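You operate a simulated robot arm through the tools that you are given. There is no shell and no other tool. Be economical: measure what you need, move in short steps, check, and stop when the job is done.

Carry out the task below with a simulated robot arm. There is one attempt and no reset: what you move stays moved.

TASK
Gauge the coupling half's bore, green plug first: green tray if the red plug stays out, else red tray.
Fine: both plug gauges go back into their stand.

Only the result counts: the job must be done as asked and must still hold three seconds after the hand-in. Knocking over, shifting, dropping, spilling or breaking anything else fails it.

THE ROBOT
A 6-joint arm with a two-finger parallel gripper, fixed in place. Base frame: the origin is at the foot of the arm, x ahead of it, y to its left, z up. Units: m, rad, N and s.
Its first joint turns from -1.152 to 1.152 rad. Payload 2.1 kg.
The TCP is the grasp point between the finger pads, 0.03 m short of the fingertips. In the tool frame z runs along the fingers and y along their closing line. Largest opening 0.094 m; finger width 0.028, thickness 0.01; the body of the gripper, 0.05 by 0.096 m, starts 0.055 m behind the TCP.
Orientation is told as [roll, pitch, yaw] about the base's x, y, z axes, in that order, counted from this pose: with the fingers straight down and closing along the base's y, the tool's x points along the base's -x, its y along +y and its z along -z.

THE INTERFACE
- The arm moves only by the tool play_rows. Its arguments are lists of equal length, an entry for each row: "slide": the shift along the tool's x, y, z in units of 50 mm (1.0 is 50 mm), a list of three; "turn": the turn, a rotation vector about the tool's x, y, z in units of 4 degrees (1.0 is 4 degrees), a list of three; "gripper": the opening in per cent of the stroke, from 0 (shut) to 100 (fully open). In form: {"slide": [[x, y, z], ...], "turn": [[rx, ry, rz], ...], "gripper": [gripper, ...]}. A call has 1 to 10 rows; each row shifts and turns the commanded pose from where the row before left it, along the tool's axes as they then stand. A call with a number of a shift or a turn outside -1 to 1 is refused whole. A row lasts 0.2 s, in which the tool goes at most 0.05 m and 0.15 rad; a call with a longer step from one row to the next is refused whole, and so is a gripper value outside its range. Where a pose cannot be reached the arm comes as near as it can. A force on the tool above 40 N (or 10 N above the force at the start of the call, whichever is more), or a blocked arm, ends the call early, and 0.2 s more pass. Each finger travels about 0.072 m/s and halts on what it meets, pressing with about 22 N; the grip force reading is that of the motor and also rises with nothing between the fingers. The clock runs only during rows and for 0.2 s after the last one: add rows that do not move to give the fingers time. It gives the time, the measured TCP pose, the force on the tool (base axes), the opening and the grip force at its end, in the units of the frame above (readings bear some noise).
- Cameras (640 x 400 px; columns grow to the right, rows downward): "scene" is fixed at [0.0705, -0.3996, 0.4715]; the picture's right is [0.50, -0.86, 0.00], its down [-0.61, -0.35, -0.71] and it looks along [0.62, 0.36, -0.70] (base axes); focal length 214 px, centre (320, 200). "wrist" rides on the gripper at [0.076, 0.014, -0.102] in the tool frame; the picture's right is [-0.18, 0.98, 0.00], its down [-0.75, -0.14, -0.64] and it looks along [-0.63, -0.12, 0.77] (tool axes); focal length 243 px, centre (320, 200). There is no depth. A picture from a camera that has moved, and an enlarged one, comes with that camera's place and axes in the base frame and with its lens.
- camera(camera): a new picture of that camera. No time passes.
- zoom(camera, box): a new picture of the part [left, top, right, bottom] of that camera's present view, enlarged. No time passes.
- job_done(): hands the job in; it is judged then, once.

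Work in short steps. Places have to be worked out from the pictures, the camera data and where the tool is seen: move nearer, look again, correct. Check each grasp and each placing, and mend what went wrong. You have 120 turns and 84 pictures in all, those below and enlarged ones among them. Open the gripper and draw the arm clear of the work before you hand the job in, unless the task says otherwise; then end with one line.

The tools are called after "Emit:" by a JSON object that holds its "method" and its "body". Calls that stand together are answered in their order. play_rows: Moves the arm, as the interface text tells. Its arguments: {"type":"object","properties":{"slide":{"type":"array","items":{"type":"array","items":{"type":"number"}}},"turn":{"type":"array","items":{"type":"array","items":{"type":"number"}}},"gripper":{"type":"array","items":{"type":"number"}}},"required":["slide","turn","gripper"]} The other tools are called the same way: camera (camera) takes a picture; zoom (camera, box) takes an enlarged picture of a part of a camera's view; job_done () hands the job in.

At the start:

```text
clock: 0.0
eef_pos: [0.3388, -0.1187, 0.3785]
tcp_rot: [-0.001, 0.0, -0.001]
force: [-0.3, -0.5, -0.4]
gripper_width: 0.0937
grasp_force: 0.1
```

scene: 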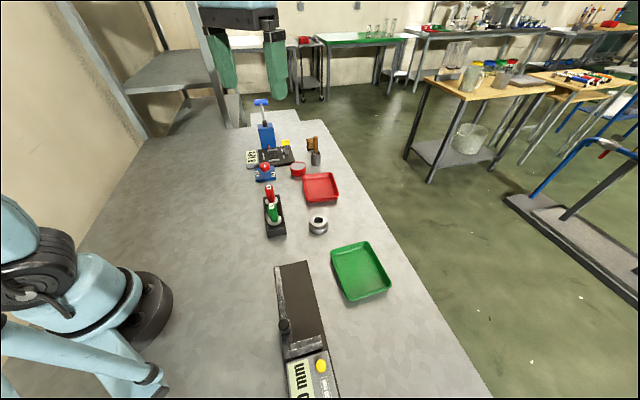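
wrist: 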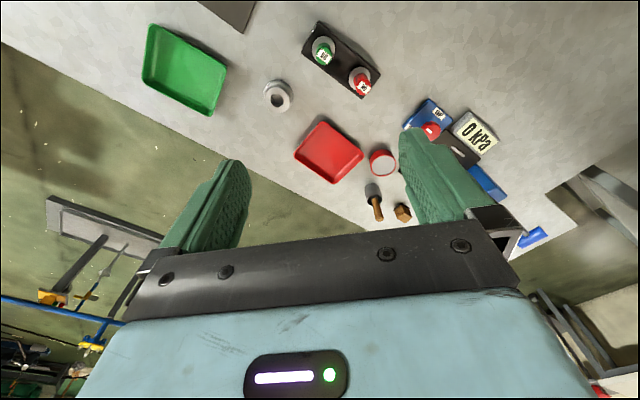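

The two views only agree if the coupling half is near (0.39, -0.21, 0.02), so the table is at about z=0, not at -0.56. I'll enlarge both views to measure the parts.

Emit:
{"method": "zoom", "body": {"camera": "scene", "box": [220, 160, 400, 310]}}

Emit:
{"method": "zoom", "body": {"camera": "wrist", "box": [230, 0, 430, 125]}}

```text
2.67 times, centred on (310, 235) of scene
camera zoom: at [0.0705, -0.3996, 0.4715], right [0.5, -0.86, 0.0], down [-0.61, -0.35, -0.71], along [0.62, 0.36, -0.7], focal length 572 px, centre (347, 107)
```

zoom: 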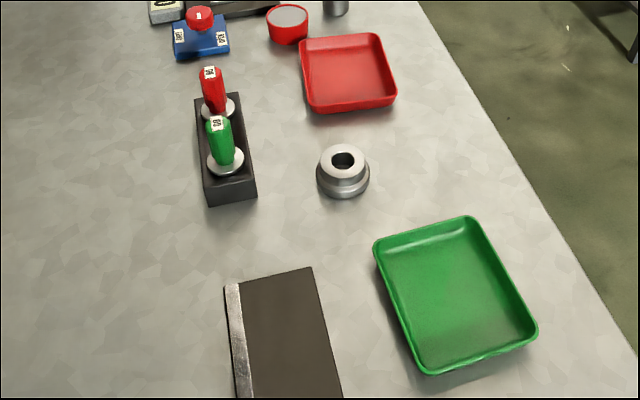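

```text
3.20 times, centred on (330, 62) of wrist
camera zoom: at [0.2631, -0.1058, 0.4805], right [0.18, 0.98, 0.0], down [0.75, -0.14, 0.64], along [0.63, -0.12, -0.77], focal length 776 px, centre (288, 640)
```

zoom: 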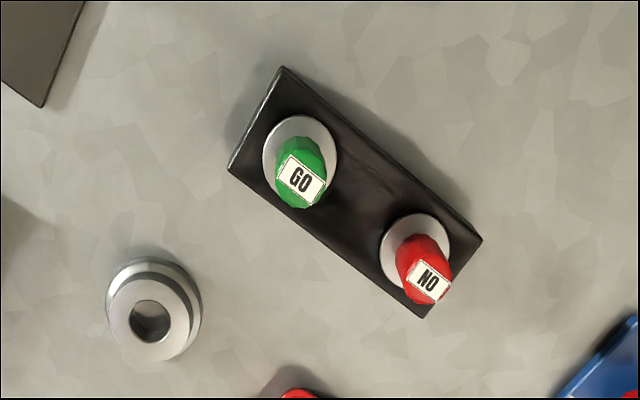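

Triangulated positions: green handle top about (0.327, -0.113, 0.094), red about (0.378, -0.061, 0.094), bore about (0.389, -0.208, 0.035). I'll descend above the green plug to z≈0.20 and look again.

Emit:
{"method": "play_rows", "body": {"slide": [[0.24, 0.12, 0.8], [0, 0, 0.9], [0, 0, 0.9], [0, 0, 0.9], [0, 0, 0]], "turn": [[0, 0, 0], [0, 0, 0], [0, 0, 0], [0, 0, 0], [0, 0, 0]], "gripper": [90, 80, 70, 65, 65]}}

Emit:
{"method": "camera", "body": {"camera": "wrist"}}

Emit:
{"method": "camera", "body": {"camera": "scene"}}

```text
clock: 1.2
eef_pos: [0.325, -0.1144, 0.2024]
tcp_rot: [-0.001, 0.001, 0.0]
force: [0.2, -0.8, 0.7]
gripper_width: 0.0608
grasp_force: 0.2
```

```text
79 pictures are left
camera wrist: at [0.2485, -0.1018, 0.3053], right [0.18, 0.98, 0.0], down [0.75, -0.14, 0.64], along [0.63, -0.12, -0.77], focal length 243 px, centre (320, 200)
```

wrist: 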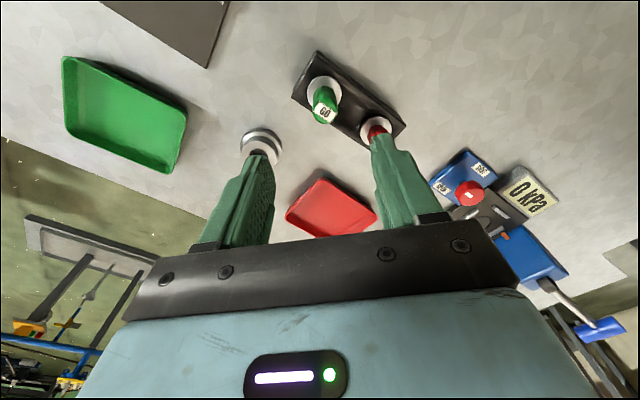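

```text
78 pictures are left
```

scene: 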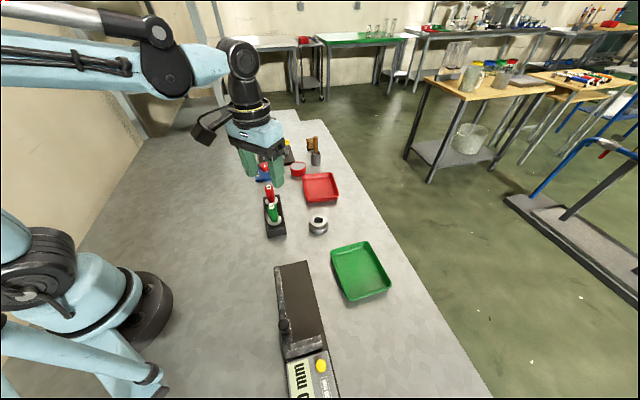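

Triangulation holds and the plug sits almost under the TCP. I'll take an enlarged look at the stand to refine the plug position and facets.

Emit:
{"method": "zoom", "body": {"camera": "wrist", "box": [220, 40, 420, 165]}}

Emit:
{"method": "zoom", "body": {"camera": "scene", "box": [230, 170, 350, 245]}}

```text
3.20 times, centred on (320, 102) of wrist
camera zoom: at [0.2485, -0.1018, 0.3053], right [0.18, 0.98, 0.0], down [0.75, -0.14, 0.64], along [0.63, -0.12, -0.77], focal length 776 px, centre (320, 512)
```

zoom: 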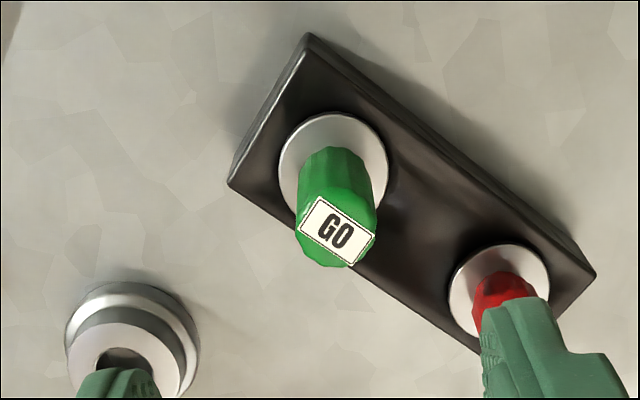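

```text
5.33 times, centred on (290, 208) of scene
camera zoom: at [0.0705, -0.3996, 0.4715], right [0.5, -0.86, 0.0], down [-0.61, -0.35, -0.71], along [0.62, 0.36, -0.7], focal length 1144 px, centre (480, 160)
```

zoom: 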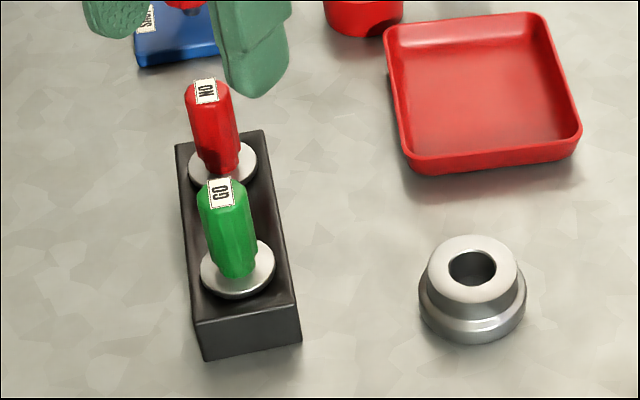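

Refined green axis is about (0.326, -0.112): flange z≈0.038, top ≈0.092. Descending to TCP z≈0.078.

Emit:
{"method": "play_rows", "body": {"slide": [[-0.02, 0.05, 0.7], [0, 0, 0.7], [0, 0, 0.6], [0, 0, 0.49], [0, 0, 0]], "turn": [[0, 0, 0], [0, 0, 0], [0, 0, 0], [0, 0, 0], [0, 0, 0]], "gripper": [65, 65, 65, 65, 65]}}

Emit:
{"method": "camera", "body": {"camera": "wrist"}}

Emit:
{"method": "zoom", "body": {"camera": "scene", "box": [230, 170, 350, 245]}}

```text
clock: 2.4
eef_pos: [0.3293, -0.1119, 0.077]
tcp_rot: [0.0, 0.0, 0.0]
force: [-0.1, 0.2, 0.8]
gripper_width: 0.0612
grasp_force: 0.0
```

```text
75 pictures are left
camera wrist: at [0.2543, -0.0988, 0.1799], right [0.18, 0.98, 0.0], down [0.75, -0.14, 0.64], along [0.63, -0.12, -0.77], focal length 243 px, centre (320, 200)
```

wrist: 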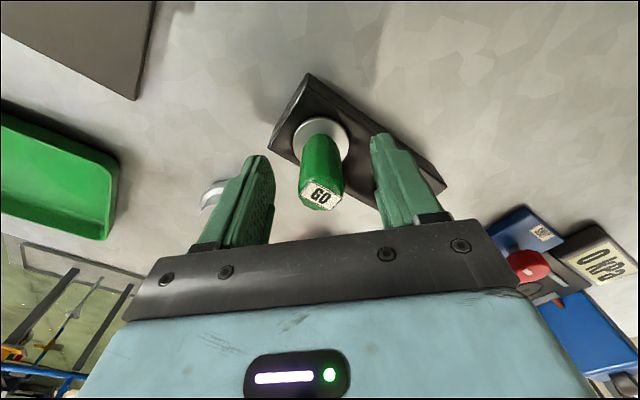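

```text
5.33 times, centred on (290, 208) of scene
camera zoom: at [0.0705, -0.3996, 0.4715], right [0.5, -0.86, 0.0], down [-0.61, -0.35, -0.71], along [0.62, 0.36, -0.7], focal length 1144 px, centre (480, 160)
```

zoom: 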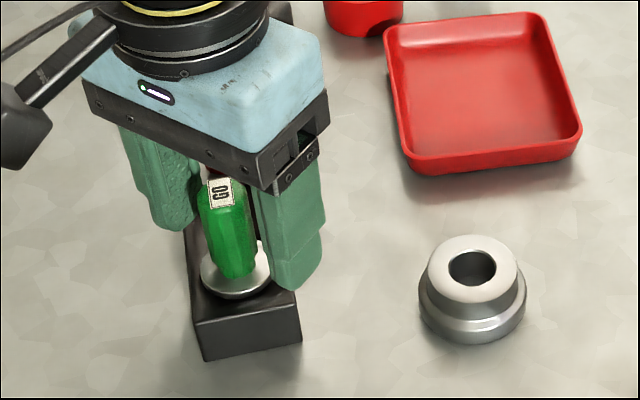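

The wrist view puts the plug axis about 5 mm on the base side of the TCP. Shifting tool x by 5 mm, then closing.

Emit:
{"method": "play_rows", "body": {"slide": [[0.1, 0, 0], [0, 0, 0], [0, 0, 0], [0, 0, 0], [0, 0, 0], [0, 0, 0]], "turn": [[0, 0, 0], [0, 0, 0], [0, 0, 0], [0, 0, 0], [0, 0, 0], [0, 0, 0]], "gripper": [65, 65, 40, 20, 10, 10]}}

Emit:
{"method": "camera", "body": {"camera": "wrist"}}

```text
clock: 3.8
eef_pos: [0.3245, -0.1122, 0.0781]
tcp_rot: [-0.001, -0.003, -0.001]
force: [-1.2, -0.5, 0.7]
gripper_width: 0.0218
grasp_force: 22.1
```

```text
73 pictures are left
camera wrist: at [0.2484, -0.099, 0.1806], right [0.18, 0.98, 0.0], down [0.75, -0.14, 0.64], along [0.63, -0.12, -0.77], focal length 243 px, centre (320, 200)
```

wrist: 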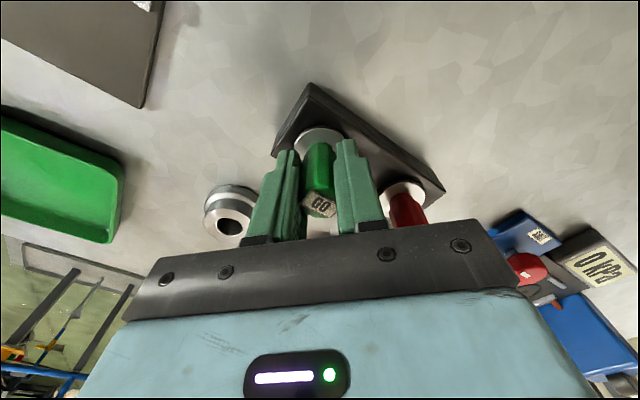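

Gripped at 21.8 mm. Lifting straight up 80 mm and looking.

Emit:
{"method": "play_rows", "body": {"slide": [[0, 0, -0.2], [0, 0, -0.4], [0, 0, -0.5], [0, 0, -0.5], [0, 0, 0]], "turn": [[0, 0, 0], [0, 0, 0], [0, 0, 0], [0, 0, 0], [0, 0, 0]], "gripper": [10, 10, 10, 10, 10]}}

Emit:
{"method": "camera", "body": {"camera": "wrist"}}

Emit:
{"method": "zoom", "body": {"camera": "scene", "box": [230, 150, 350, 245]}}

```text
clock: 5.0
eef_pos: [0.3253, -0.1075, 0.1585]
tcp_rot: [0.001, 0.0, -0.001]
force: [0.2, -0.7, -1.5]
gripper_width: 0.022
grasp_force: 22.0
```

```text
72 pictures are left
camera wrist: at [0.2492, -0.0948, 0.2613], right [0.18, 0.98, 0.0], down [0.75, -0.14, 0.64], along [0.63, -0.12, -0.77], focal length 243 px, centre (320, 200)
```

wrist: 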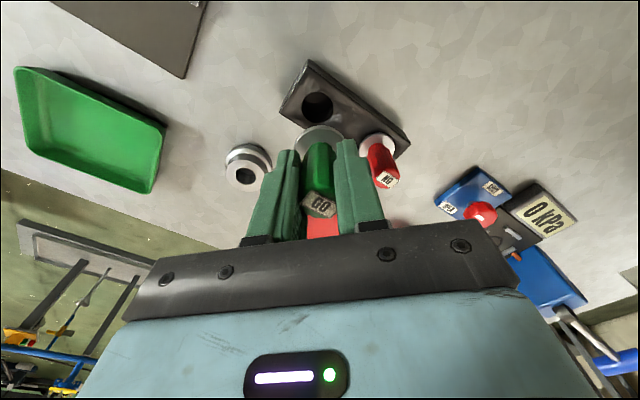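

```text
4.21 times, centred on (290, 198) of scene
camera zoom: at [0.0705, -0.3996, 0.4715], right [0.5, -0.86, 0.0], down [-0.61, -0.35, -0.71], along [0.62, 0.36, -0.7], focal length 903 px, centre (446, 210)
```

zoom: 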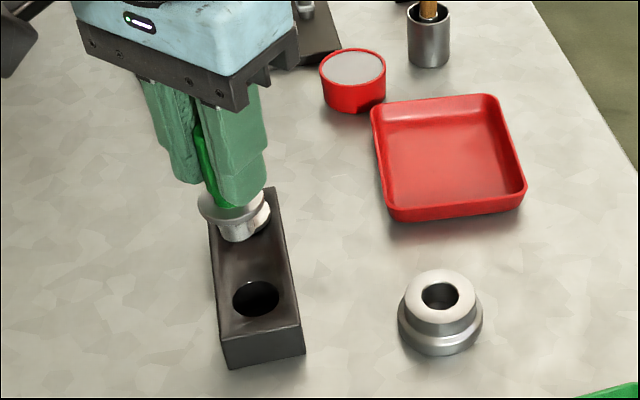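

The plug is held upright and the stand hole shows directly below it. Enlarging to compare the shank with the bore and fix the bore's place.

Emit:
{"method": "zoom", "body": {"camera": "scene", "box": [260, 180, 340, 240]}}

Emit:
{"method": "zoom", "body": {"camera": "wrist", "box": [200, 60, 440, 220]}}

```text
6.67 times, centred on (300, 210) of scene
camera zoom: at [0.0705, -0.3996, 0.4715], right [0.5, -0.86, 0.0], down [-0.61, -0.35, -0.71], along [0.62, 0.36, -0.7], focal length 1430 px, centre (453, 133)
```

zoom: 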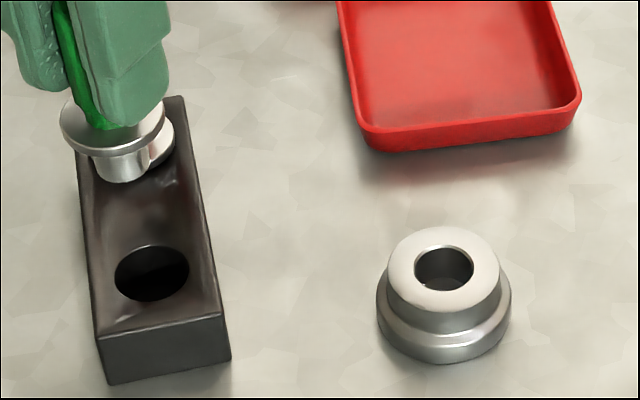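

```text
2.50 times, centred on (320, 140) of wrist
camera zoom: at [0.2492, -0.0948, 0.2613], right [0.18, 0.98, 0.0], down [0.75, -0.14, 0.64], along [0.63, -0.12, -0.77], focal length 606 px, centre (320, 350)
```

zoom: 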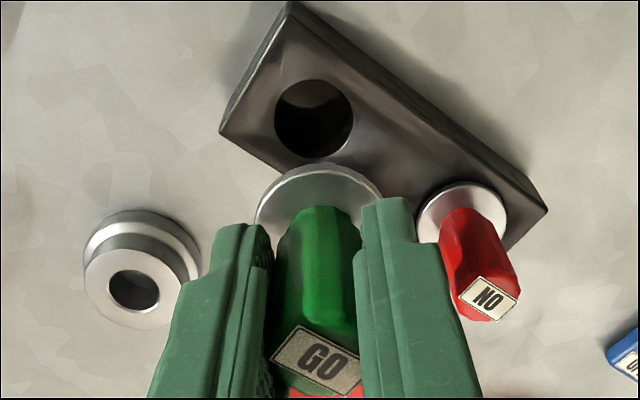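

Bore is about (+0.063, -0.100) from the current TCP, top z≈0.03. Moving above it at the same height.

Emit:
{"method": "play_rows", "body": {"slide": [[-0.42, -0.6, 0], [-0.42, -0.7, 0], [-0.42, -0.7, 0], [0, 0, 0], [0, 0, 0]], "turn": [[0, 0, 0], [0, 0, 0], [0, 0, 0], [0, 0, 0], [0, 0, 0]], "gripper": [10, 10, 10, 10, 10]}}

Emit:
{"method": "zoom", "body": {"camera": "wrist", "box": [200, 60, 440, 220]}}

Emit:
{"method": "zoom", "body": {"camera": "scene", "box": [280, 160, 360, 240]}}

```text
clock: 6.2
eef_pos: [0.3879, -0.2096, 0.1593]
tcp_rot: [0.001, 0.0, 0.0]
force: [0.4, 0.3, -1.4]
gripper_width: 0.022
grasp_force: 22.0
```

```text
2.50 times, centred on (320, 140) of wrist
camera zoom: at [0.3114, -0.1966, 0.2614], right [0.18, 0.98, 0.0], down [0.75, -0.14, 0.64], along [0.63, -0.12, -0.77], focal length 606 px, centre (320, 350)
```

zoom: 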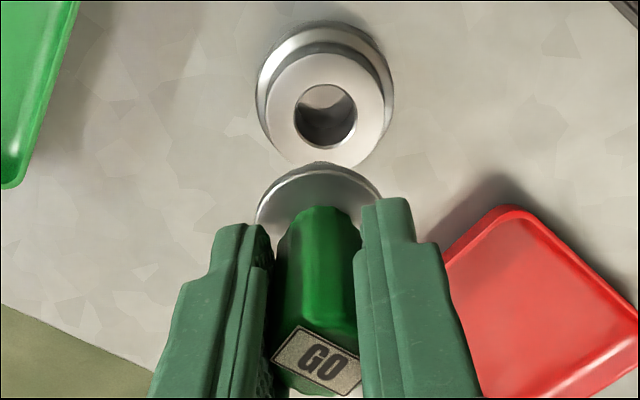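

```text
5.00 times, centred on (320, 200) of scene
camera zoom: at [0.0705, -0.3996, 0.4715], right [0.5, -0.86, 0.0], down [-0.61, -0.35, -0.71], along [0.62, 0.36, -0.7], focal length 1072 px, centre (320, 200)
```

zoom: 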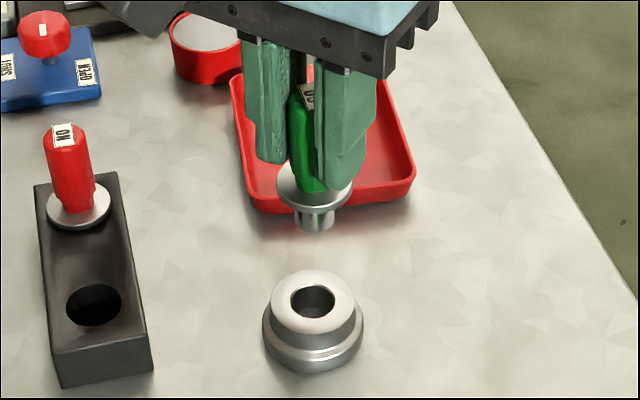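

Bore lies about +1.5 mm x, +1.7 mm y of the plug axis; the green shank looks slimmer than the bore. Correcting and lowering until the tip is about 10 mm above the face.

Emit:
{"method": "play_rows", "body": {"slide": [[-0.03, 0.034, 0.4], [0, 0, 0.4], [0, 0, 0.28], [0, 0, 0], [0, 0, 0]], "turn": [[0, 0, 0], [0, 0, 0], [0, 0, 0], [0, 0, 0], [0, 0, 0]], "gripper": [10, 10, 10, 10, 10]}}

Emit:
{"method": "zoom", "body": {"camera": "wrist", "box": [200, 60, 440, 220]}}

Emit:
{"method": "zoom", "body": {"camera": "scene", "box": [280, 180, 360, 240]}}

```text
clock: 7.4
eef_pos: [0.3884, -0.2109, 0.1045]
tcp_rot: [0.0, 0.0, 0.001]
force: [0.6, -0.5, -2.0]
gripper_width: 0.022
grasp_force: 21.7
```

```text
2.50 times, centred on (320, 140) of wrist
camera zoom: at [0.3118, -0.1966, 0.2072], right [0.18, 0.98, 0.0], down [0.75, -0.14, 0.64], along [0.63, -0.12, -0.77], focal length 606 px, centre (320, 350)
```

zoom: 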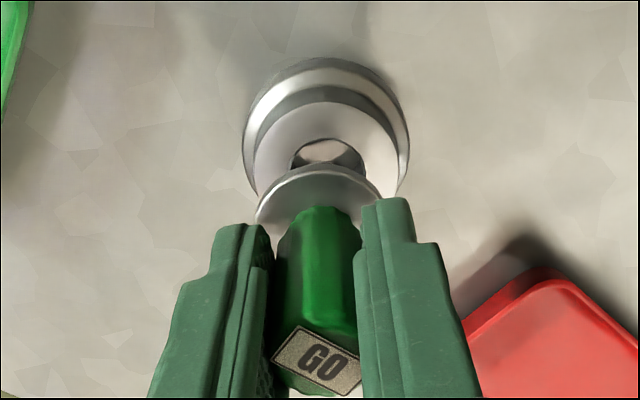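

```text
6.67 times, centred on (320, 210) of scene
camera zoom: at [0.0705, -0.3996, 0.4715], right [0.5, -0.86, 0.0], down [-0.61, -0.35, -0.71], along [0.62, 0.36, -0.7], focal length 1430 px, centre (320, 133)
```

zoom: 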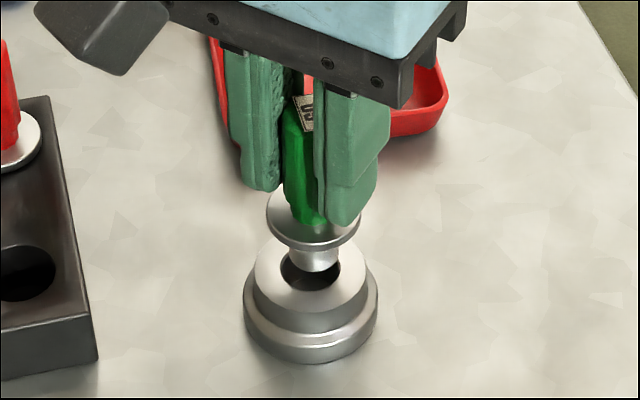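

Remaining offset is about +1.5 mm in x and y. Correcting and lowering 12 mm to check the entry.

Emit:
{"method": "play_rows", "body": {"slide": [[-0.03, 0.035, 0], [0, 0, 0], [0, 0, 0.08], [0, 0, 0.08], [0, 0, 0.08], [0, 0, 0]], "turn": [[0, 0, 0], [0, 0, 0], [0, 0, 0], [0, 0, 0], [0, 0, 0], [0, 0, 0]], "gripper": [10, 10, 10, 10, 10, 10]}}

Emit:
{"method": "zoom", "body": {"camera": "wrist", "box": [260, 80, 380, 160]}}

Emit:
{"method": "zoom", "body": {"camera": "scene", "box": [295, 200, 345, 240]}}

```text
clock: 8.8
eef_pos: [0.388, -0.2079, 0.0923]
tcp_rot: [0.0, 0.0, 0.003]
force: [-1.5, -1.3, -1.2]
gripper_width: 0.022
grasp_force: 21.6
```

```text
5.00 times, centred on (320, 120) of wrist
camera zoom: at [0.3131, -0.1938, 0.195], right [0.18, 0.98, 0.0], down [0.75, -0.14, 0.64], along [0.63, -0.12, -0.77], focal length 1213 px, centre (320, 600)
```

zoom: 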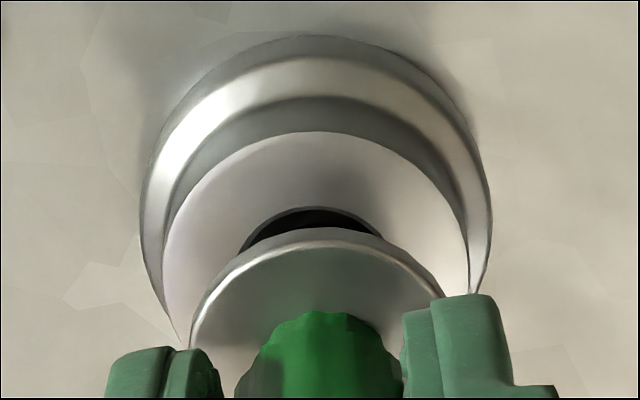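

```text
10.00 times, centred on (320, 220) of scene
camera zoom: at [0.0705, -0.3996, 0.4715], right [0.5, -0.86, 0.0], down [-0.61, -0.35, -0.71], along [0.62, 0.36, -0.7], focal length 2145 px, centre (320, 0)
```

zoom: 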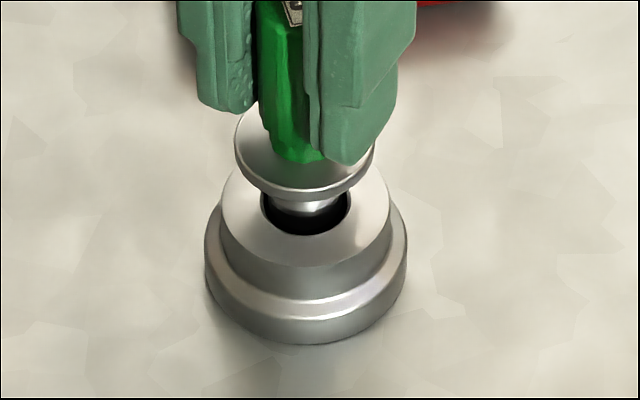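

The shank tip is at the bore mouth and concentric within about 1 mm. Lowering in small steps, watching force.

Emit:
{"method": "play_rows", "body": {"slide": [[-0.01, -0.014, 0.06], [0, 0, 0.06], [0, 0, 0.06], [0, 0, 0]], "turn": [[0, 0, 0], [0, 0, 0], [0, 0, 0], [0, 0, 0]], "gripper": [10, 10, 10, 10]}}

Emit:
{"method": "zoom", "body": {"camera": "scene", "box": [295, 200, 345, 240]}}

```text
clock: 9.8
eef_pos: [0.3897, -0.2084, 0.0833]
tcp_rot: [-0.001, 0.0, -0.001]
force: [0.4, 0.0, -1.1]
gripper_width: 0.022
grasp_force: 21.6
```

```text
10.00 times, centred on (320, 220) of scene
camera zoom: at [0.0705, -0.3996, 0.4715], right [0.5, -0.86, 0.0], down [-0.61, -0.35, -0.71], along [0.62, 0.36, -0.7], focal length 2145 px, centre (320, 0)
```

zoom: 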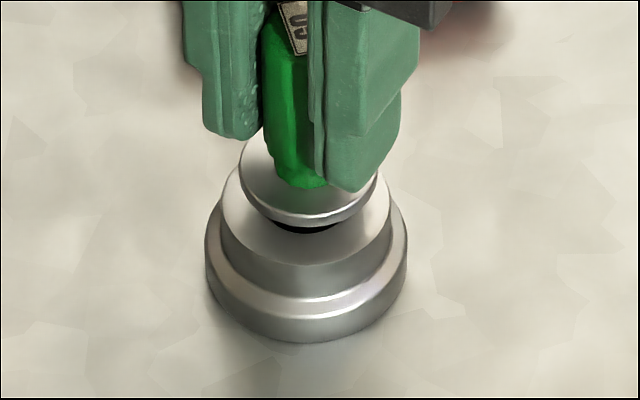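

No contact force and the shank is in the bore. Continuing towards seating, in fine steps.

Emit:
{"method": "play_rows", "body": {"slide": [[0, 0, 0.05], [0, 0, 0.05], [0, 0, 0.04], [0, 0, 0]], "turn": [[0, 0, 0], [0, 0, 0], [0, 0, 0], [0, 0, 0]], "gripper": [10, 10, 10, 10]}}

Emit:
{"method": "zoom", "body": {"camera": "scene", "box": [295, 200, 345, 240]}}

```text
clock: 10.8
eef_pos: [0.388, -0.2078, 0.0755]
tcp_rot: [-0.001, 0.0, 0.001]
force: [0.0, 0.1, -1.1]
gripper_width: 0.022
grasp_force: 21.5
```

```text
10.00 times, centred on (320, 220) of scene
camera zoom: at [0.0705, -0.3996, 0.4715], right [0.5, -0.86, 0.0], down [-0.61, -0.35, -0.71], along [0.62, 0.36, -0.7], focal length 2145 px, centre (320, 0)
```

zoom: 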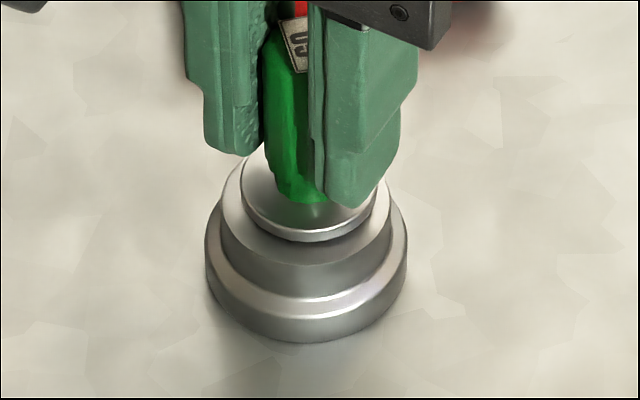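

Green is in almost to its flange. Lowering 2–3 mm more to seat it.

Emit:
{"method": "play_rows", "body": {"slide": [[0, 0, 0.03], [0, 0, 0.02], [0, 0, 0]], "turn": [[0, 0, 0], [0, 0, 0], [0, 0, 0]], "gripper": [10, 10, 10]}}

Emit:
{"method": "zoom", "body": {"camera": "scene", "box": [295, 200, 345, 240]}}

```text
clock: 11.6
eef_pos: [0.389, -0.208, 0.0743]
tcp_rot: [-0.003, 0.0, 0.0]
force: [-0.3, -3.6, 16.9]
gripper_width: 0.0221
grasp_force: 21.8
```

```text
10.00 times, centred on (320, 220) of scene
camera zoom: at [0.0705, -0.3996, 0.4716], right [0.5, -0.86, 0.0], down [-0.61, -0.35, -0.71], along [0.62, 0.36, -0.7], focal length 2145 px, centre (320, 0)
```

zoom: 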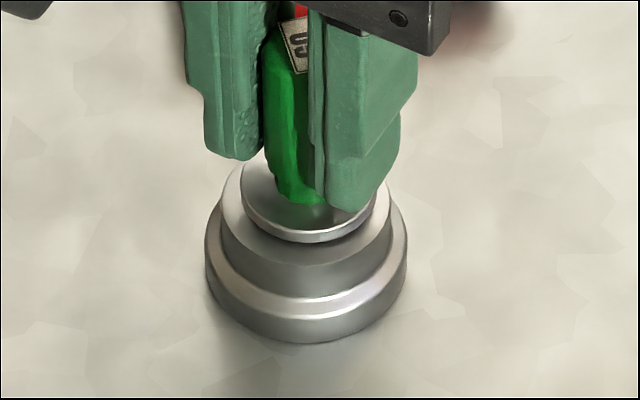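

Flange seated (17 N): green goes in. Now lift straight out and travel back above the stand's empty hole.

Emit:
{"method": "play_rows", "body": {"slide": [[0, 0, -0.2], [0, 0, -0.4], [0, 0, -0.5], [0, 0, -0.6], [0.33, 0.49, 0], [0.5, 0.7, 0], [0.5, 0.7, 0], [0, 0, 0], [0, 0, 0]], "turn": [[0, 0, 0], [0, 0, 0], [0, 0, 0], [0, 0, 0], [0, 0, 0], [0, 0, 0], [0, 0, 0], [0, 0, 0], [0, 0, 0]], "gripper": [10, 10, 10, 10, 10, 10, 10, 10, 10]}}

Emit:
{"method": "zoom", "body": {"camera": "wrist", "box": [200, 60, 440, 220]}}

Emit:
{"method": "zoom", "body": {"camera": "scene", "box": [250, 170, 350, 240]}}

```text
clock: 13.6
eef_pos: [0.3219, -0.114, 0.1558]
tcp_rot: [-0.001, -0.001, -0.001]
force: [0.3, 0.1, -1.1]
gripper_width: 0.0218
grasp_force: 22.1
```

```text
2.50 times, centred on (320, 140) of wrist
camera zoom: at [0.2459, -0.1009, 0.2583], right [0.18, 0.98, 0.0], down [0.75, -0.14, 0.64], along [0.63, -0.12, -0.77], focal length 606 px, centre (320, 350)
```

zoom: 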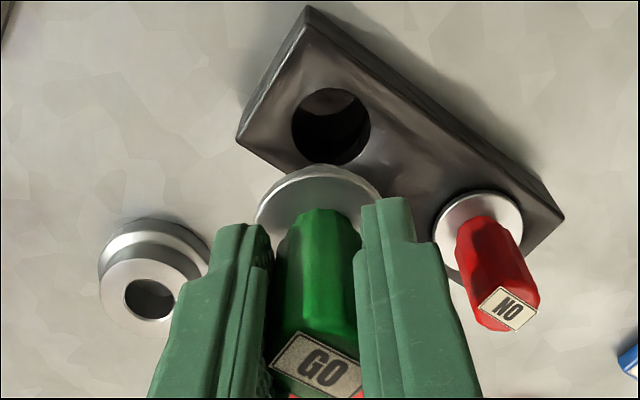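

```text
5.71 times, centred on (300, 205) of scene
camera zoom: at [0.0705, -0.3996, 0.4715], right [0.5, -0.86, 0.0], down [-0.61, -0.35, -0.71], along [0.62, 0.36, -0.7], focal length 1226 px, centre (434, 171)
```

zoom: 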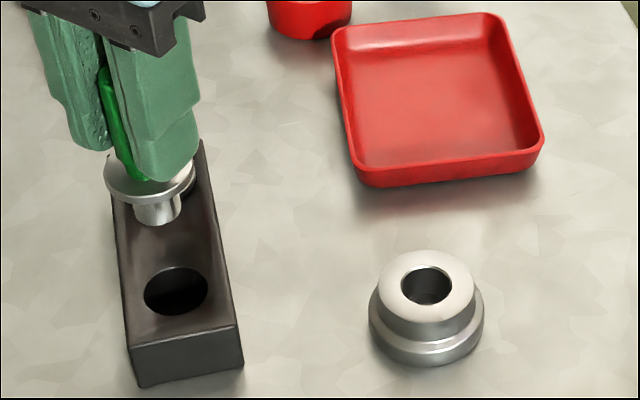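

The hole is about +3 mm x, +3 mm y of the plug axis. Correcting and lowering to just above the stand.

Emit:
{"method": "play_rows", "body": {"slide": [[-0.06, 0.06, 0], [0, 0, 0.4], [0, 0, 0.4], [0, 0, 0.2], [0, 0, 0]], "turn": [[0, 0, 0], [0, 0, 0], [0, 0, 0], [0, 0, 0], [0, 0, 0]], "gripper": [10, 10, 10, 10, 10]}}

Emit:
{"method": "zoom", "body": {"camera": "wrist", "box": [200, 60, 440, 220]}}

Emit:
{"method": "zoom", "body": {"camera": "scene", "box": [250, 190, 310, 240]}}

```text
clock: 14.8
eef_pos: [0.3269, -0.1098, 0.1068]
tcp_rot: [-0.001, -0.002, -0.001]
force: [0.0, -0.4, -1.5]
gripper_width: 0.022
grasp_force: 22.1
```

```text
2.50 times, centred on (320, 140) of wrist
camera zoom: at [0.2507, -0.0967, 0.2106], right [0.18, 0.98, 0.0], down [0.75, -0.14, 0.64], along [0.63, -0.12, -0.77], focal length 606 px, centre (320, 350)
```

zoom: 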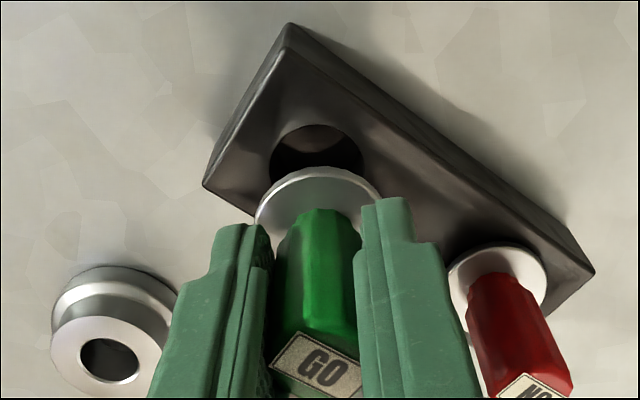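

```text
8.00 times, centred on (280, 215) of scene
camera zoom: at [0.0705, -0.3996, 0.4715], right [0.5, -0.86, 0.0], down [-0.61, -0.35, -0.71], along [0.62, 0.36, -0.7], focal length 1716 px, centre (640, 80)
```

zoom: 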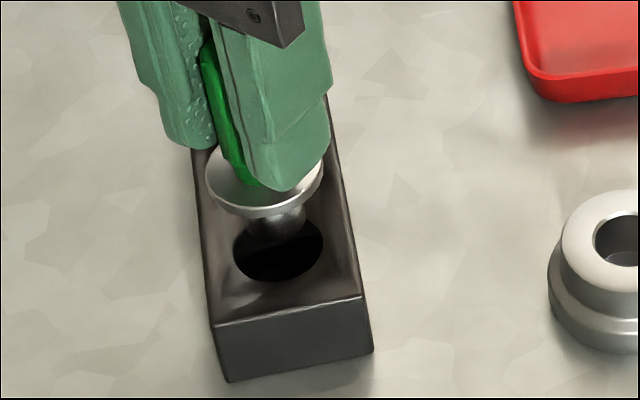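

Roughly concentric (about -1.5 mm x, -1 mm y left). Correcting and lowering to seat.

Emit:
{"method": "play_rows", "body": {"slide": [[0.03, -0.02, 0.1], [0, 0, 0.14], [0, 0, 0.14], [0, 0, 0.12], [0, 0, 0.06], [0, 0, 0]], "turn": [[0, 0, 0], [0, 0, 0], [0, 0, 0], [0, 0, 0], [0, 0, 0], [0, 0, 0]], "gripper": [10, 10, 10, 10, 10, 10]}}

Emit:
{"method": "zoom", "body": {"camera": "scene", "box": [250, 190, 310, 240]}}

```text
clock: 16.2
eef_pos: [0.3246, -0.1117, 0.0818]
tcp_rot: [-0.001, 0.0, 0.0]
force: [0.0, 0.3, -1.8]
gripper_width: 0.022
grasp_force: 21.7
```

```text
8.00 times, centred on (280, 215) of scene
camera zoom: at [0.0705, -0.3996, 0.4715], right [0.5, -0.86, 0.0], down [-0.61, -0.35, -0.71], along [0.62, 0.36, -0.7], focal length 1716 px, centre (640, 80)
```

zoom: 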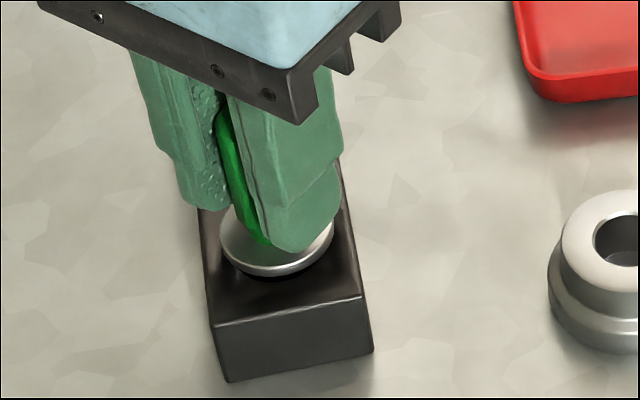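

Pose matches the original grasp within noise; flange is a few mm above the stand. Lowering the last 3–4 mm until light contact.

Emit:
{"method": "play_rows", "body": {"slide": [[0, 0, 0.04], [0, 0, 0.03], [0, 0, 0.02], [0, 0, 0]], "turn": [[0, 0, 0], [0, 0, 0], [0, 0, 0], [0, 0, 0]], "gripper": [10, 10, 10, 10]}}

Emit:
{"method": "zoom", "body": {"camera": "scene", "box": [250, 190, 310, 240]}}

```text
clock: 17.2
eef_pos: [0.324, -0.112, 0.0759]
tcp_rot: [-0.002, -0.001, 0.001]
force: [0.8, -0.3, -1.6]
gripper_width: 0.0224
grasp_force: 22.0
```

```text
8.00 times, centred on (280, 215) of scene
camera zoom: at [0.0705, -0.3996, 0.4715], right [0.5, -0.86, 0.0], down [-0.61, -0.35, -0.71], along [0.62, 0.36, -0.7], focal length 1716 px, centre (640, 80)
```

zoom: 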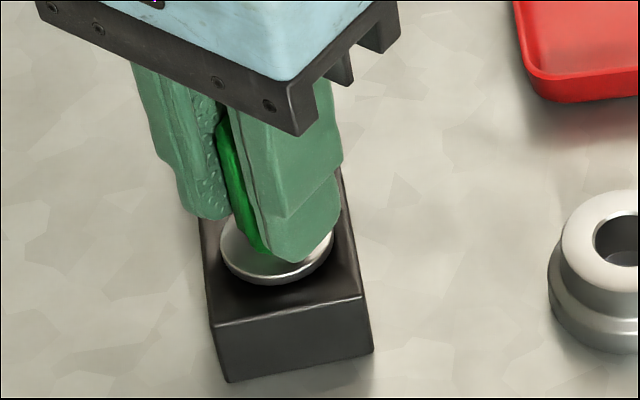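

Still no contact; lowering 2–3 mm more.

Emit:
{"method": "play_rows", "body": {"slide": [[0, 0, 0.03], [0, 0, 0.03], [0, 0, 0]], "turn": [[0, 0, 0], [0, 0, 0], [0, 0, 0]], "gripper": [10, 10, 10]}}

Emit:
{"method": "zoom", "body": {"camera": "scene", "box": [250, 190, 310, 240]}}

```text
clock: 18.0
eef_pos: [0.3249, -0.1114, 0.0739]
tcp_rot: [-0.001, 0.001, 0.001]
force: [1.5, 4.4, 17.9]
gripper_width: 0.0222
grasp_force: 21.6
```

```text
8.00 times, centred on (280, 215) of scene
camera zoom: at [0.0705, -0.3996, 0.4716], right [0.5, -0.86, 0.0], down [-0.61, -0.35, -0.71], along [0.62, 0.36, -0.7], focal length 1716 px, centre (640, 80)
```

zoom: 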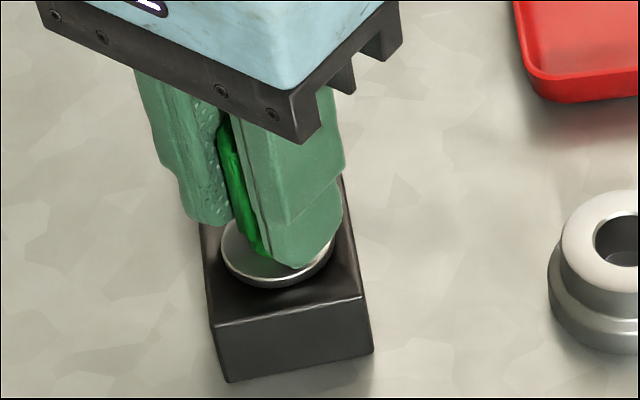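

Seated at 18 N. Easing 1 mm, opening, then rising clear.

Emit:
{"method": "play_rows", "body": {"slide": [[0, 0, -0.02], [0, 0, 0], [0, 0, 0], [0, 0, -0.3], [0, 0, -0.6], [0, 0, -0.8], [0, 0, 0]], "turn": [[0, 0, 0], [0, 0, 0], [0, 0, 0], [0, 0, 0], [0, 0, 0], [0, 0, 0], [0, 0, 0]], "gripper": [10, 35, 55, 60, 60, 60, 60]}}

Emit:
{"method": "zoom", "body": {"camera": "wrist", "box": [200, 60, 440, 220]}}

Emit:
{"method": "zoom", "body": {"camera": "scene", "box": [250, 170, 350, 240]}}

```text
clock: 19.6
eef_pos: [0.3254, -0.1081, 0.1593]
tcp_rot: [-0.001, 0.001, 0.0]
force: [-0.4, 0.2, -0.5]
gripper_width: 0.0566
grasp_force: 0.2
```

```text
2.50 times, centred on (320, 140) of wrist
camera zoom: at [0.2483, -0.0934, 0.2625], right [0.18, 0.98, 0.0], down [0.75, -0.14, 0.64], along [0.63, -0.12, -0.77], focal length 606 px, centre (320, 350)
```

zoom: 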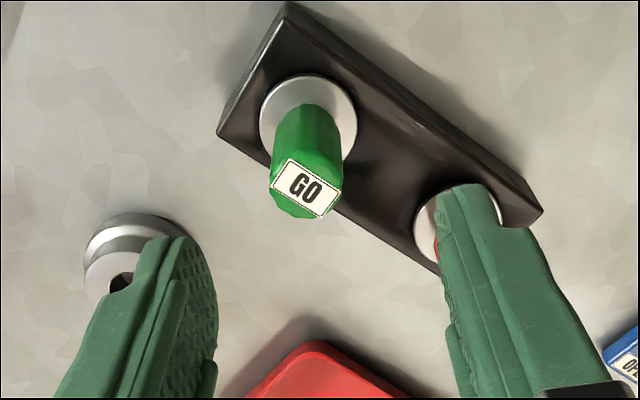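

```text
5.71 times, centred on (300, 205) of scene
camera zoom: at [0.0705, -0.3996, 0.4715], right [0.5, -0.86, 0.0], down [-0.61, -0.35, -0.71], along [0.62, 0.36, -0.7], focal length 1226 px, centre (434, 171)
```

zoom: 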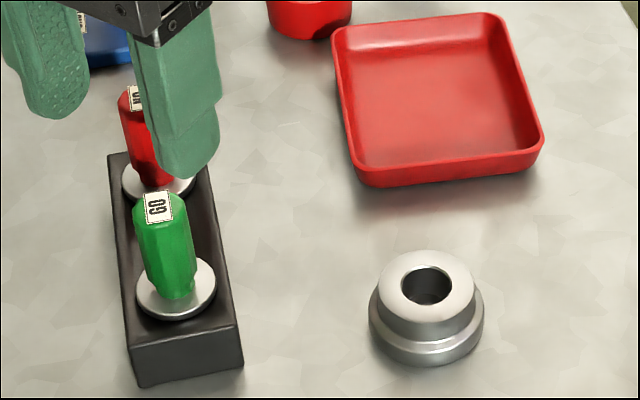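

Green is back in the stand. Moving above the red plug.

Emit:
{"method": "play_rows", "body": {"slide": [[-0.5, 0.47, 0], [-0.5, 0.47, 0], [0, 0, 0], [0, 0, 0]], "turn": [[0, 0, 0], [0, 0, 0], [0, 0, 0], [0, 0, 0]], "gripper": [60, 60, 60, 60]}}

Emit:
{"method": "zoom", "body": {"camera": "wrist", "box": [200, 60, 440, 220]}}

```text
clock: 20.6
eef_pos: [0.3743, -0.0646, 0.1571]
tcp_rot: [-0.002, -0.001, -0.001]
force: [1.1, -0.6, 0.3]
gripper_width: 0.0565
grasp_force: 0.1
```

```text
2.50 times, centred on (320, 140) of wrist
camera zoom: at [0.2977, -0.0508, 0.2598], right [0.18, 0.98, 0.0], down [0.75, -0.14, 0.64], along [0.63, -0.12, -0.77], focal length 606 px, centre (320, 350)
```

zoom: 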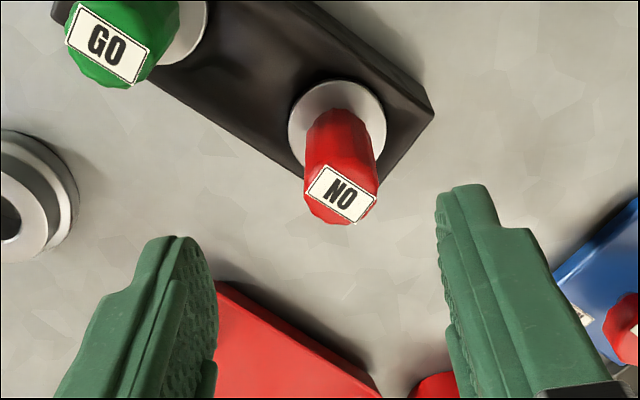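

Red axis is about +2.5 mm x, +5.8 mm y of the TCP. Correcting, descending to z≈0.077 and checking before closing.

Emit:
{"method": "play_rows", "body": {"slide": [[-0.05, 0.116, 0], [0, 0, 0.5], [0, 0, 0.6], [0, 0, 0.5], [0, 0, 0]], "turn": [[0, 0, 0], [0, 0, 0], [0, 0, 0], [0, 0, 0], [0, 0, 0]], "gripper": [60, 60, 60, 60, 60]}}

Emit:
{"method": "zoom", "body": {"camera": "wrist", "box": [200, 80, 440, 240]}}

```text
clock: 21.8
eef_pos: [0.3768, -0.0595, 0.0787]
tcp_rot: [0.001, -0.001, -0.002]
force: [-0.2, -0.1, 0.0]
gripper_width: 0.0563
grasp_force: 0.1
```

```text
2.50 times, centred on (320, 160) of wrist
camera zoom: at [0.3011, -0.0455, 0.1815], right [0.18, 0.98, 0.0], down [0.75, -0.14, 0.64], along [0.63, -0.12, -0.77], focal length 606 px, centre (320, 300)
```

zoom: 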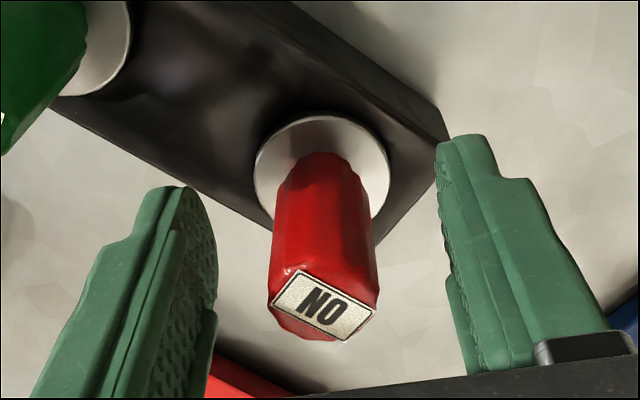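

Aligned just as in the green grasp. Closing.

Emit:
{"method": "play_rows", "body": {"slide": [[0, 0, 0], [0, 0, 0], [0, 0, 0], [0, 0, 0], [0, 0, 0]], "turn": [[0, 0, 0], [0, 0, 0], [0, 0, 0], [0, 0, 0], [0, 0, 0]], "gripper": [40, 20, 10, 10, 10]}}

Emit:
{"method": "play_rows", "body": {"slide": [[0, 0, -0.2], [0, 0, -0.4], [0, 0, -0.5], [0, 0, -0.5], [0, 0, 0]], "turn": [[0, 0, 0], [0, 0, 0], [0, 0, 0], [0, 0, 0], [0, 0, 0]], "gripper": [10, 10, 10, 10, 10]}}

Emit:
{"method": "zoom", "body": {"camera": "wrist", "box": [200, 60, 440, 220]}}

Emit:
{"method": "zoom", "body": {"camera": "scene", "box": [250, 160, 350, 240]}}

```text
clock: 23.0
eef_pos: [0.3766, -0.0589, 0.0796]
tcp_rot: [-0.001, 0.0, -0.001]
force: [0.7, 0.9, -0.1]
gripper_width: 0.0219
grasp_force: 22.1
```

```text
clock: 24.2
eef_pos: [0.3779, -0.0593, 0.1618]
tcp_rot: [0.0, -0.001, 0.001]
force: [-0.6, 0.2, 0.7]
gripper_width: 0.0094
grasp_force: 0.2
```

```text
2.50 times, centred on (320, 140) of wrist
camera zoom: at [0.3015, -0.046, 0.2644], right [0.18, 0.98, 0.0], down [0.75, -0.14, 0.64], along [0.63, -0.12, -0.77], focal length 606 px, centre (320, 350)
```

zoom: 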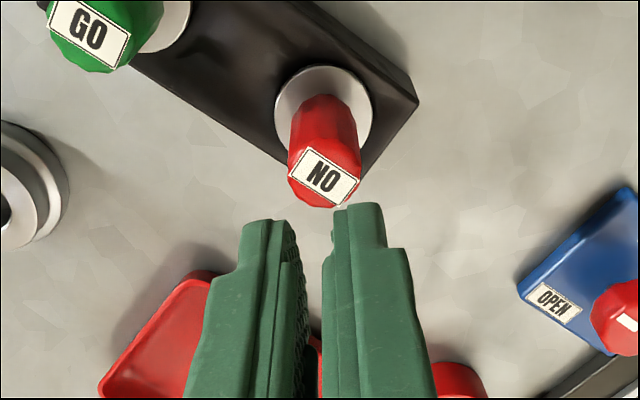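

```text
5.00 times, centred on (300, 200) of scene
camera zoom: at [0.0705, -0.3996, 0.4715], right [0.5, -0.86, 0.0], down [-0.61, -0.35, -0.71], along [0.62, 0.36, -0.7], focal length 1072 px, centre (420, 200)
```

zoom: 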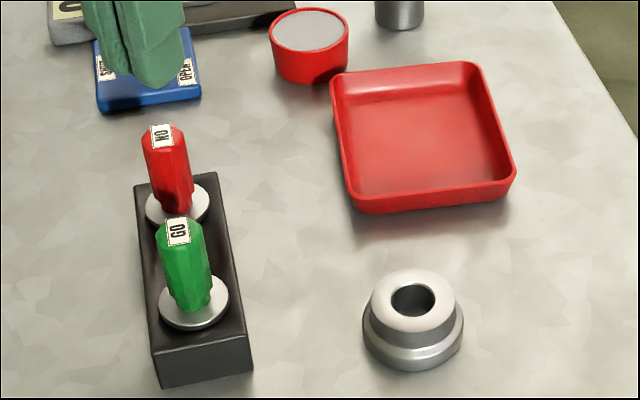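

The grip slipped off: the fingers are nearly shut and red still stands upright in the stand. Retrying a little lower with full closing force.

Emit:
{"method": "play_rows", "body": {"slide": [[0.02, 0.02, 0], [0, 0, 0], [0, 0, 0.5], [0, 0, 0.6], [0, 0, 0.5], [0, 0, 0.14], [0, 0, 0]], "turn": [[0, 0, 0], [0, 0, 0], [0, 0, 0], [0, 0, 0], [0, 0, 0], [0, 0, 0], [0, 0, 0]], "gripper": [40, 60, 60, 60, 60, 60, 60]}}

Emit:
{"method": "zoom", "body": {"camera": "wrist", "box": [200, 80, 440, 240]}}

```text
clock: 25.8
eef_pos: [0.376, -0.0582, 0.074]
tcp_rot: [0.001, 0.001, -0.001]
force: [0.0, 0.5, 0.1]
gripper_width: 0.0565
grasp_force: 0.0
```

```text
2.50 times, centred on (320, 160) of wrist
camera zoom: at [0.3005, -0.045, 0.1757], right [0.18, 0.98, 0.0], down [0.75, -0.14, 0.64], along [0.63, -0.12, -0.77], focal length 606 px, centre (320, 300)
```

zoom: 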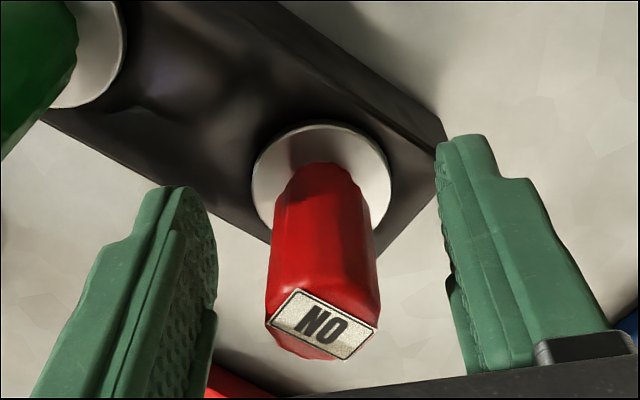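

Well centred. Closing fully and waiting for the grip to settle before a slow lift.

Emit:
{"method": "play_rows", "body": {"slide": [[0, 0, 0], [0, 0, 0], [0, 0, 0], [0, 0, 0], [0, 0, 0], [0, 0, 0]], "turn": [[0, 0, 0], [0, 0, 0], [0, 0, 0], [0, 0, 0], [0, 0, 0], [0, 0, 0]], "gripper": [40, 20, 5, 0, 0, 0]}}

Emit:
{"method": "play_rows", "body": {"slide": [[0, 0, -0.1], [0, 0, -0.1], [0, 0, -0.1], [0, 0, -0.1], [0, 0, 0]], "turn": [[0, 0, 0], [0, 0, 0], [0, 0, 0], [0, 0, 0], [0, 0, 0]], "gripper": [0, 0, 0, 0, 0]}}

Emit:
{"method": "zoom", "body": {"camera": "scene", "box": [250, 160, 350, 240]}}

```text
clock: 27.2
eef_pos: [0.3768, -0.0575, 0.0738]
tcp_rot: [0.0, 0.0, 0.0]
force: [0.2, 0.5, 0.3]
gripper_width: 0.0219
grasp_force: 22.5
```

```text
clock: 28.4
eef_pos: [0.3784, -0.0571, 0.0938]
tcp_rot: [-0.001, 0.0, 0.0]
force: [-0.2, 0.1, -0.9]
gripper_width: 0.0221
grasp_force: 21.4
```

```text
5.00 times, centred on (300, 200) of scene
camera zoom: at [0.0705, -0.3996, 0.4715], right [0.5, -0.86, 0.0], down [-0.61, -0.35, -0.71], along [0.62, 0.36, -0.7], focal length 1072 px, centre (420, 200)
```

zoom: 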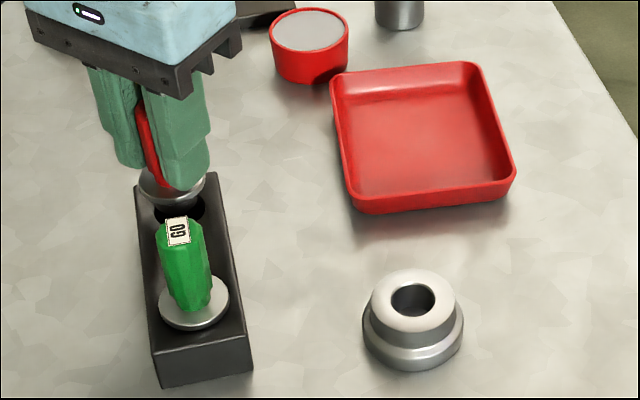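

Red is held this time. Lifting to z≈0.16 and carrying it over the bore.

Emit:
{"method": "play_rows", "body": {"slide": [[0, 0, -0.4], [0, 0, -0.5], [0, 0, -0.4], [-0.06, -0.6, 0], [-0.06, -0.8, 0], [-0.06, -0.8, 0], [-0.04, -0.8, 0], [0, 0, 0], [0, 0, 0]], "turn": [[0, 0, 0], [0, 0, 0], [0, 0, 0], [0, 0, 0], [0, 0, 0], [0, 0, 0], [0, 0, 0], [0, 0, 0], [0, 0, 0]], "gripper": [0, 0, 0, 0, 0, 0, 0, 0, 0]}}

Emit:
{"method": "zoom", "body": {"camera": "wrist", "box": [200, 60, 440, 220]}}

Emit:
{"method": "zoom", "body": {"camera": "scene", "box": [280, 160, 360, 240]}}

```text
clock: 30.4
eef_pos: [0.3889, -0.2107, 0.1563]
tcp_rot: [0.001, 0.0, 0.001]
force: [0.8, 0.3, -1.7]
gripper_width: 0.0218
grasp_force: 21.9
```

```text
2.50 times, centred on (320, 140) of wrist
camera zoom: at [0.3133, -0.1972, 0.2595], right [0.18, 0.98, 0.0], down [0.75, -0.14, 0.64], along [0.63, -0.12, -0.77], focal length 606 px, centre (320, 350)
```

zoom: 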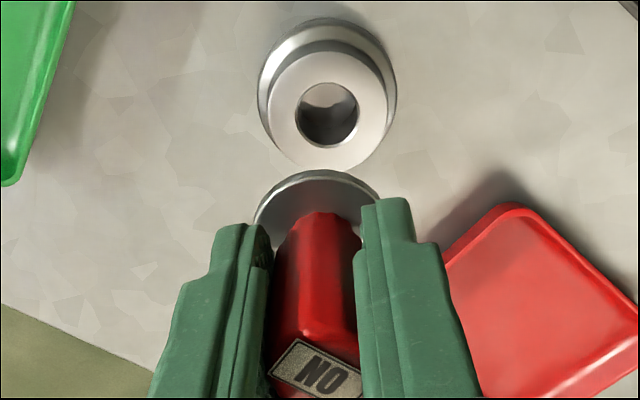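

```text
5.00 times, centred on (320, 200) of scene
camera zoom: at [0.0705, -0.3997, 0.4715], right [0.5, -0.86, 0.0], down [-0.61, -0.35, -0.71], along [0.62, 0.36, -0.7], focal length 1072 px, centre (320, 200)
```

zoom: 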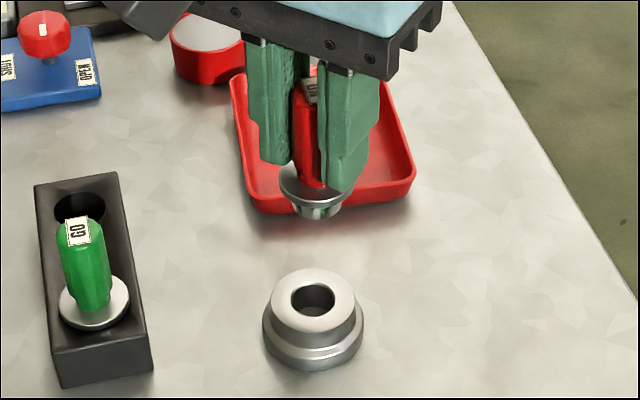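

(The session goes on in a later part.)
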